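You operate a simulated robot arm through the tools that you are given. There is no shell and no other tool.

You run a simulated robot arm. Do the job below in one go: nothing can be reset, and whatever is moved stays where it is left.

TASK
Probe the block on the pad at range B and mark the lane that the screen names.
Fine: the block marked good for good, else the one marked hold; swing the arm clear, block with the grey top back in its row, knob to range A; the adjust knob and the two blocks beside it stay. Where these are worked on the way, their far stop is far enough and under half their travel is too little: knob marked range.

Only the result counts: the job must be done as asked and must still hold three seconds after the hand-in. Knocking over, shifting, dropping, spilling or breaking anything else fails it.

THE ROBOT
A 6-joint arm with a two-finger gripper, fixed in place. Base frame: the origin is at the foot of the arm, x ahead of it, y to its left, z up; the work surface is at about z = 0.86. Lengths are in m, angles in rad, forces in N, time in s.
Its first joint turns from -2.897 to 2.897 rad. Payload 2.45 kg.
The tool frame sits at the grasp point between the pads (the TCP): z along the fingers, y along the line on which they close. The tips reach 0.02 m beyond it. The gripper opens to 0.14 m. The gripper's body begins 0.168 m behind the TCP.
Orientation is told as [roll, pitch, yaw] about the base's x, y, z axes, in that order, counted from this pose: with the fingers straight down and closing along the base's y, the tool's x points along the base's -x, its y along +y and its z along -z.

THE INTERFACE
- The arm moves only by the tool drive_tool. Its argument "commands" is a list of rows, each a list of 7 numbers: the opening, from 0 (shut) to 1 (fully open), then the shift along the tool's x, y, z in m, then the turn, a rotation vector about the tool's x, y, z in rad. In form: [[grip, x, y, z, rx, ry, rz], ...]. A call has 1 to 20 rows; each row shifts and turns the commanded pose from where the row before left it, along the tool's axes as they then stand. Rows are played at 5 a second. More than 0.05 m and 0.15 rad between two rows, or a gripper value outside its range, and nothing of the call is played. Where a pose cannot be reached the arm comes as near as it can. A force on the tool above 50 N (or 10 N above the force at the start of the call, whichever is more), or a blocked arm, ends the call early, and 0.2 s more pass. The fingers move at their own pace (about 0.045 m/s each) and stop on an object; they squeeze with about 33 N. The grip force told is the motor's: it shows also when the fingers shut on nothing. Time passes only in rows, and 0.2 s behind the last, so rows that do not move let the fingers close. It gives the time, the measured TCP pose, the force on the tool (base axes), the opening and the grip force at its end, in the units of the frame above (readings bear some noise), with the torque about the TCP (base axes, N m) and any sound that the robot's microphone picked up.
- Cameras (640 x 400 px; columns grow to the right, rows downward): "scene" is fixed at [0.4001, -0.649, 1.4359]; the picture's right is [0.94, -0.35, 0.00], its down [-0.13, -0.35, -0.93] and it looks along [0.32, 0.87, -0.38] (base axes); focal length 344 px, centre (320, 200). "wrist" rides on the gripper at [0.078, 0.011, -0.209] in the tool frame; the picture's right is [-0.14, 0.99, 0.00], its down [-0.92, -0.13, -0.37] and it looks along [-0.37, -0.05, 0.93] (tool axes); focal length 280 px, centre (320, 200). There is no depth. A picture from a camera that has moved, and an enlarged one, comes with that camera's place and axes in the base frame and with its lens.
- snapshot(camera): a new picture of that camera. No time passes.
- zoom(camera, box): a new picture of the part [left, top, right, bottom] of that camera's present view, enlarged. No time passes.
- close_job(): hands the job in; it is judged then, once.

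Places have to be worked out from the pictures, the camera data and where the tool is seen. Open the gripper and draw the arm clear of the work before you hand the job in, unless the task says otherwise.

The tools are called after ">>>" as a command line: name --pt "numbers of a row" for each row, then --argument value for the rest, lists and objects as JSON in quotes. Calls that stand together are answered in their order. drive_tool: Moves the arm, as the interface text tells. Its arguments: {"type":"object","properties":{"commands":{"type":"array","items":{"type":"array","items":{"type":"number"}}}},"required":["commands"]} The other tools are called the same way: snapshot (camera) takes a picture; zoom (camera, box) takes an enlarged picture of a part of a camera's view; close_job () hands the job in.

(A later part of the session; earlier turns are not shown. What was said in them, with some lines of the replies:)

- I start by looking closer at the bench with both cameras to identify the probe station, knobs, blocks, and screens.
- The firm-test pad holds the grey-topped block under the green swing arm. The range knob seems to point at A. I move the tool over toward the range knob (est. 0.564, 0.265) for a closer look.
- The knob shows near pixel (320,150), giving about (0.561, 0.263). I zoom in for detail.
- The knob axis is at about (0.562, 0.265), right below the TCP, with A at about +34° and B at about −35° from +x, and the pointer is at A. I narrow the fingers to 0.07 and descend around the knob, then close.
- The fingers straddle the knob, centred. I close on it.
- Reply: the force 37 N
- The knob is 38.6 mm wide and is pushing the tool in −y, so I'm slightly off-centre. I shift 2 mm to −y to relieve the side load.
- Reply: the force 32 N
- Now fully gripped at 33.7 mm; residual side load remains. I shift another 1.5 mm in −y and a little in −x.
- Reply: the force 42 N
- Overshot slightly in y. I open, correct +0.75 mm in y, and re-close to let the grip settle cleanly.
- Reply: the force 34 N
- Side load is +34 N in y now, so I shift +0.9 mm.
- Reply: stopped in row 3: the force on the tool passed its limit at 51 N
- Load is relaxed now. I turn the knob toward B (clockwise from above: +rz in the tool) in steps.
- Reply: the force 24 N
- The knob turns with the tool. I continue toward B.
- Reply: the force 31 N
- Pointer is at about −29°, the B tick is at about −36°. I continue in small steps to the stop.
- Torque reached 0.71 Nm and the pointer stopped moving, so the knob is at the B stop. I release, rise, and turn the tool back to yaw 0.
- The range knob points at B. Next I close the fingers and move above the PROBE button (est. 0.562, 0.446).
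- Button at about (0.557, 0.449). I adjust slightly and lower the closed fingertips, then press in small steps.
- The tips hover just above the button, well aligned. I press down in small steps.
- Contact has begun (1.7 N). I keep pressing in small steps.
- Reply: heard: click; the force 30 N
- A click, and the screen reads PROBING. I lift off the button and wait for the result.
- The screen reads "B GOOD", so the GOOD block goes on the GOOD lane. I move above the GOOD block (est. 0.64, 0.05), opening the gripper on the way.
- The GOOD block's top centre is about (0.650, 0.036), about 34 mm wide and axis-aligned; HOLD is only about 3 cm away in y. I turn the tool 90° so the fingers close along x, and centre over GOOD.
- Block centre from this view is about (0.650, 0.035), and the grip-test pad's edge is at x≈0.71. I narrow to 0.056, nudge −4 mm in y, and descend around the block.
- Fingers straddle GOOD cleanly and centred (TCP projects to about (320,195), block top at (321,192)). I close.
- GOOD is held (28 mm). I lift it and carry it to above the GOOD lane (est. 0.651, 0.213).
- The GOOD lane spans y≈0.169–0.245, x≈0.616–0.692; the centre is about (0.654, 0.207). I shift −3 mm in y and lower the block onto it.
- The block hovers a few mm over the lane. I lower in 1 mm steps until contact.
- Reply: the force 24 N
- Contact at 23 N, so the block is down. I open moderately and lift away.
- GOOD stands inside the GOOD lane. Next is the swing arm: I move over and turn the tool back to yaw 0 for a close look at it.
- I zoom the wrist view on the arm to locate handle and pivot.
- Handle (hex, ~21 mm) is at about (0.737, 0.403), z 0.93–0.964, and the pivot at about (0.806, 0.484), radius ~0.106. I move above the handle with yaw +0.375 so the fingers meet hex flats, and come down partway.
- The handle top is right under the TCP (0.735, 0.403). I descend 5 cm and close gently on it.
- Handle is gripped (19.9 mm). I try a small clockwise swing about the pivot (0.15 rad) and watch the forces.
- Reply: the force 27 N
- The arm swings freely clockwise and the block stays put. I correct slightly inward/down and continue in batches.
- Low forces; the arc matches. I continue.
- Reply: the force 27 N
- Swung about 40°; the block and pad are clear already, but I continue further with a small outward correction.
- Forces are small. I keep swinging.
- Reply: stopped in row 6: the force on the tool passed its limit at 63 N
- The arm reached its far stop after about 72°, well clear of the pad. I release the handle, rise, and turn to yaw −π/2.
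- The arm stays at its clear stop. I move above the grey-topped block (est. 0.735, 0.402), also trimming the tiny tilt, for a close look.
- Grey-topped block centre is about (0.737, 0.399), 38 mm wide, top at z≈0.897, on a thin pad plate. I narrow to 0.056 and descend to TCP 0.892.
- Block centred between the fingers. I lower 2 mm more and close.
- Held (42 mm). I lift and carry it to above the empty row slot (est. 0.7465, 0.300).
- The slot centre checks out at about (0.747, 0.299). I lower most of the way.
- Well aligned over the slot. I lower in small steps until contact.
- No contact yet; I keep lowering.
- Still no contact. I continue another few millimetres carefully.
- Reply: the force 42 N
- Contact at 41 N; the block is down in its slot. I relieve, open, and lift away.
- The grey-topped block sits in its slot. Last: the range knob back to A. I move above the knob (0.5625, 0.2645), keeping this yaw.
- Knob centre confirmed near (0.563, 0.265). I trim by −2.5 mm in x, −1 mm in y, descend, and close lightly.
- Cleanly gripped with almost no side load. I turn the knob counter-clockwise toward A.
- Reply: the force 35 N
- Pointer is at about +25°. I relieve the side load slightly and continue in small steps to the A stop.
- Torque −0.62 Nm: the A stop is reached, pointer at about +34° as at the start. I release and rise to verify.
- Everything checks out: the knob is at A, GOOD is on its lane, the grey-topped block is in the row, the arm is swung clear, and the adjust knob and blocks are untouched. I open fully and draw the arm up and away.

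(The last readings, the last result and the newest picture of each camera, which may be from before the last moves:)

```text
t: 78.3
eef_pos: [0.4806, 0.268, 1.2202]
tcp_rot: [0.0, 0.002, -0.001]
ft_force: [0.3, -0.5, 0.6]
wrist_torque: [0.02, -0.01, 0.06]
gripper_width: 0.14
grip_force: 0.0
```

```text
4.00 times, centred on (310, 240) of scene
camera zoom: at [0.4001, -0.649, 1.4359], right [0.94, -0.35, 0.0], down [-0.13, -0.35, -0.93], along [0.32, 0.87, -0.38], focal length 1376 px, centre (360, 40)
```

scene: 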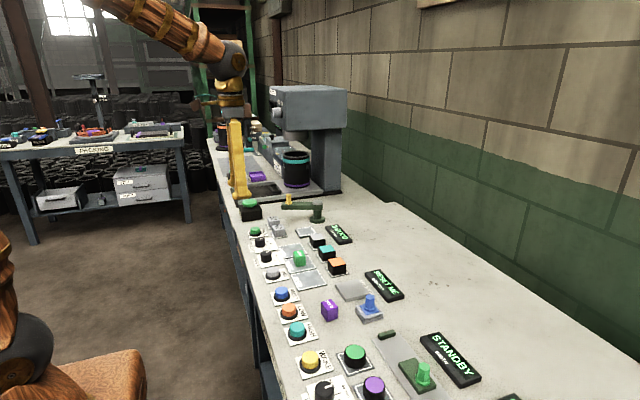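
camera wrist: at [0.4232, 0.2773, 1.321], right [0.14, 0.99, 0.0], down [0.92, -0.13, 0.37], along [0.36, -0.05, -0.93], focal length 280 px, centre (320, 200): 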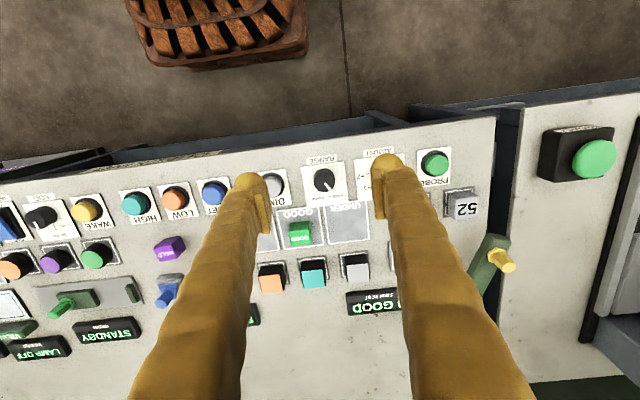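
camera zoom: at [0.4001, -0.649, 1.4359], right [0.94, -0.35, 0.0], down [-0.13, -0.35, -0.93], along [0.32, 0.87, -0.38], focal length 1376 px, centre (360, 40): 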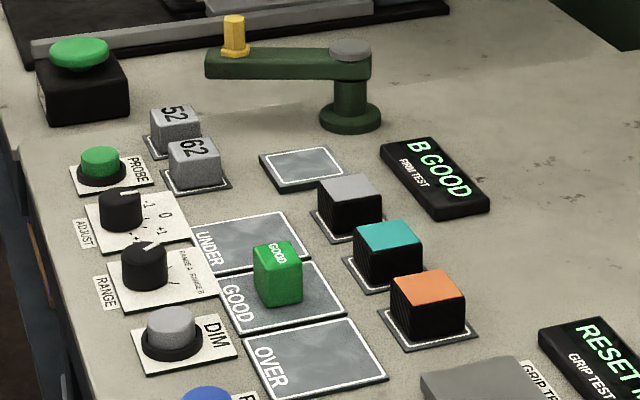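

The final state is stable and as asked, with the arm clear and the gripper open. I hand the job in.

>>> close_job

```text
The job is handed in.
```

The job is done and handed in. I probed the block on the pad at range B, and the screen read "B GOOD".

- **Lane:** the block marked good stands inside the GOOD lane.
- **Swing arm:** it is turned about 72° away from the pad, to where it stopped.
- **Grey-topped block:** it is back in the empty slot of its row, within a few millimetres of centre.
- **Range knob:** it was turned to its B stop for the probe and is now back at the A stop.
- **Left alone:** I did not touch the adjust knob or the 52 and 62 blocks beside it.

In the last picture everything was standing where it should be. The gripper is open and drawn up clear of the work.
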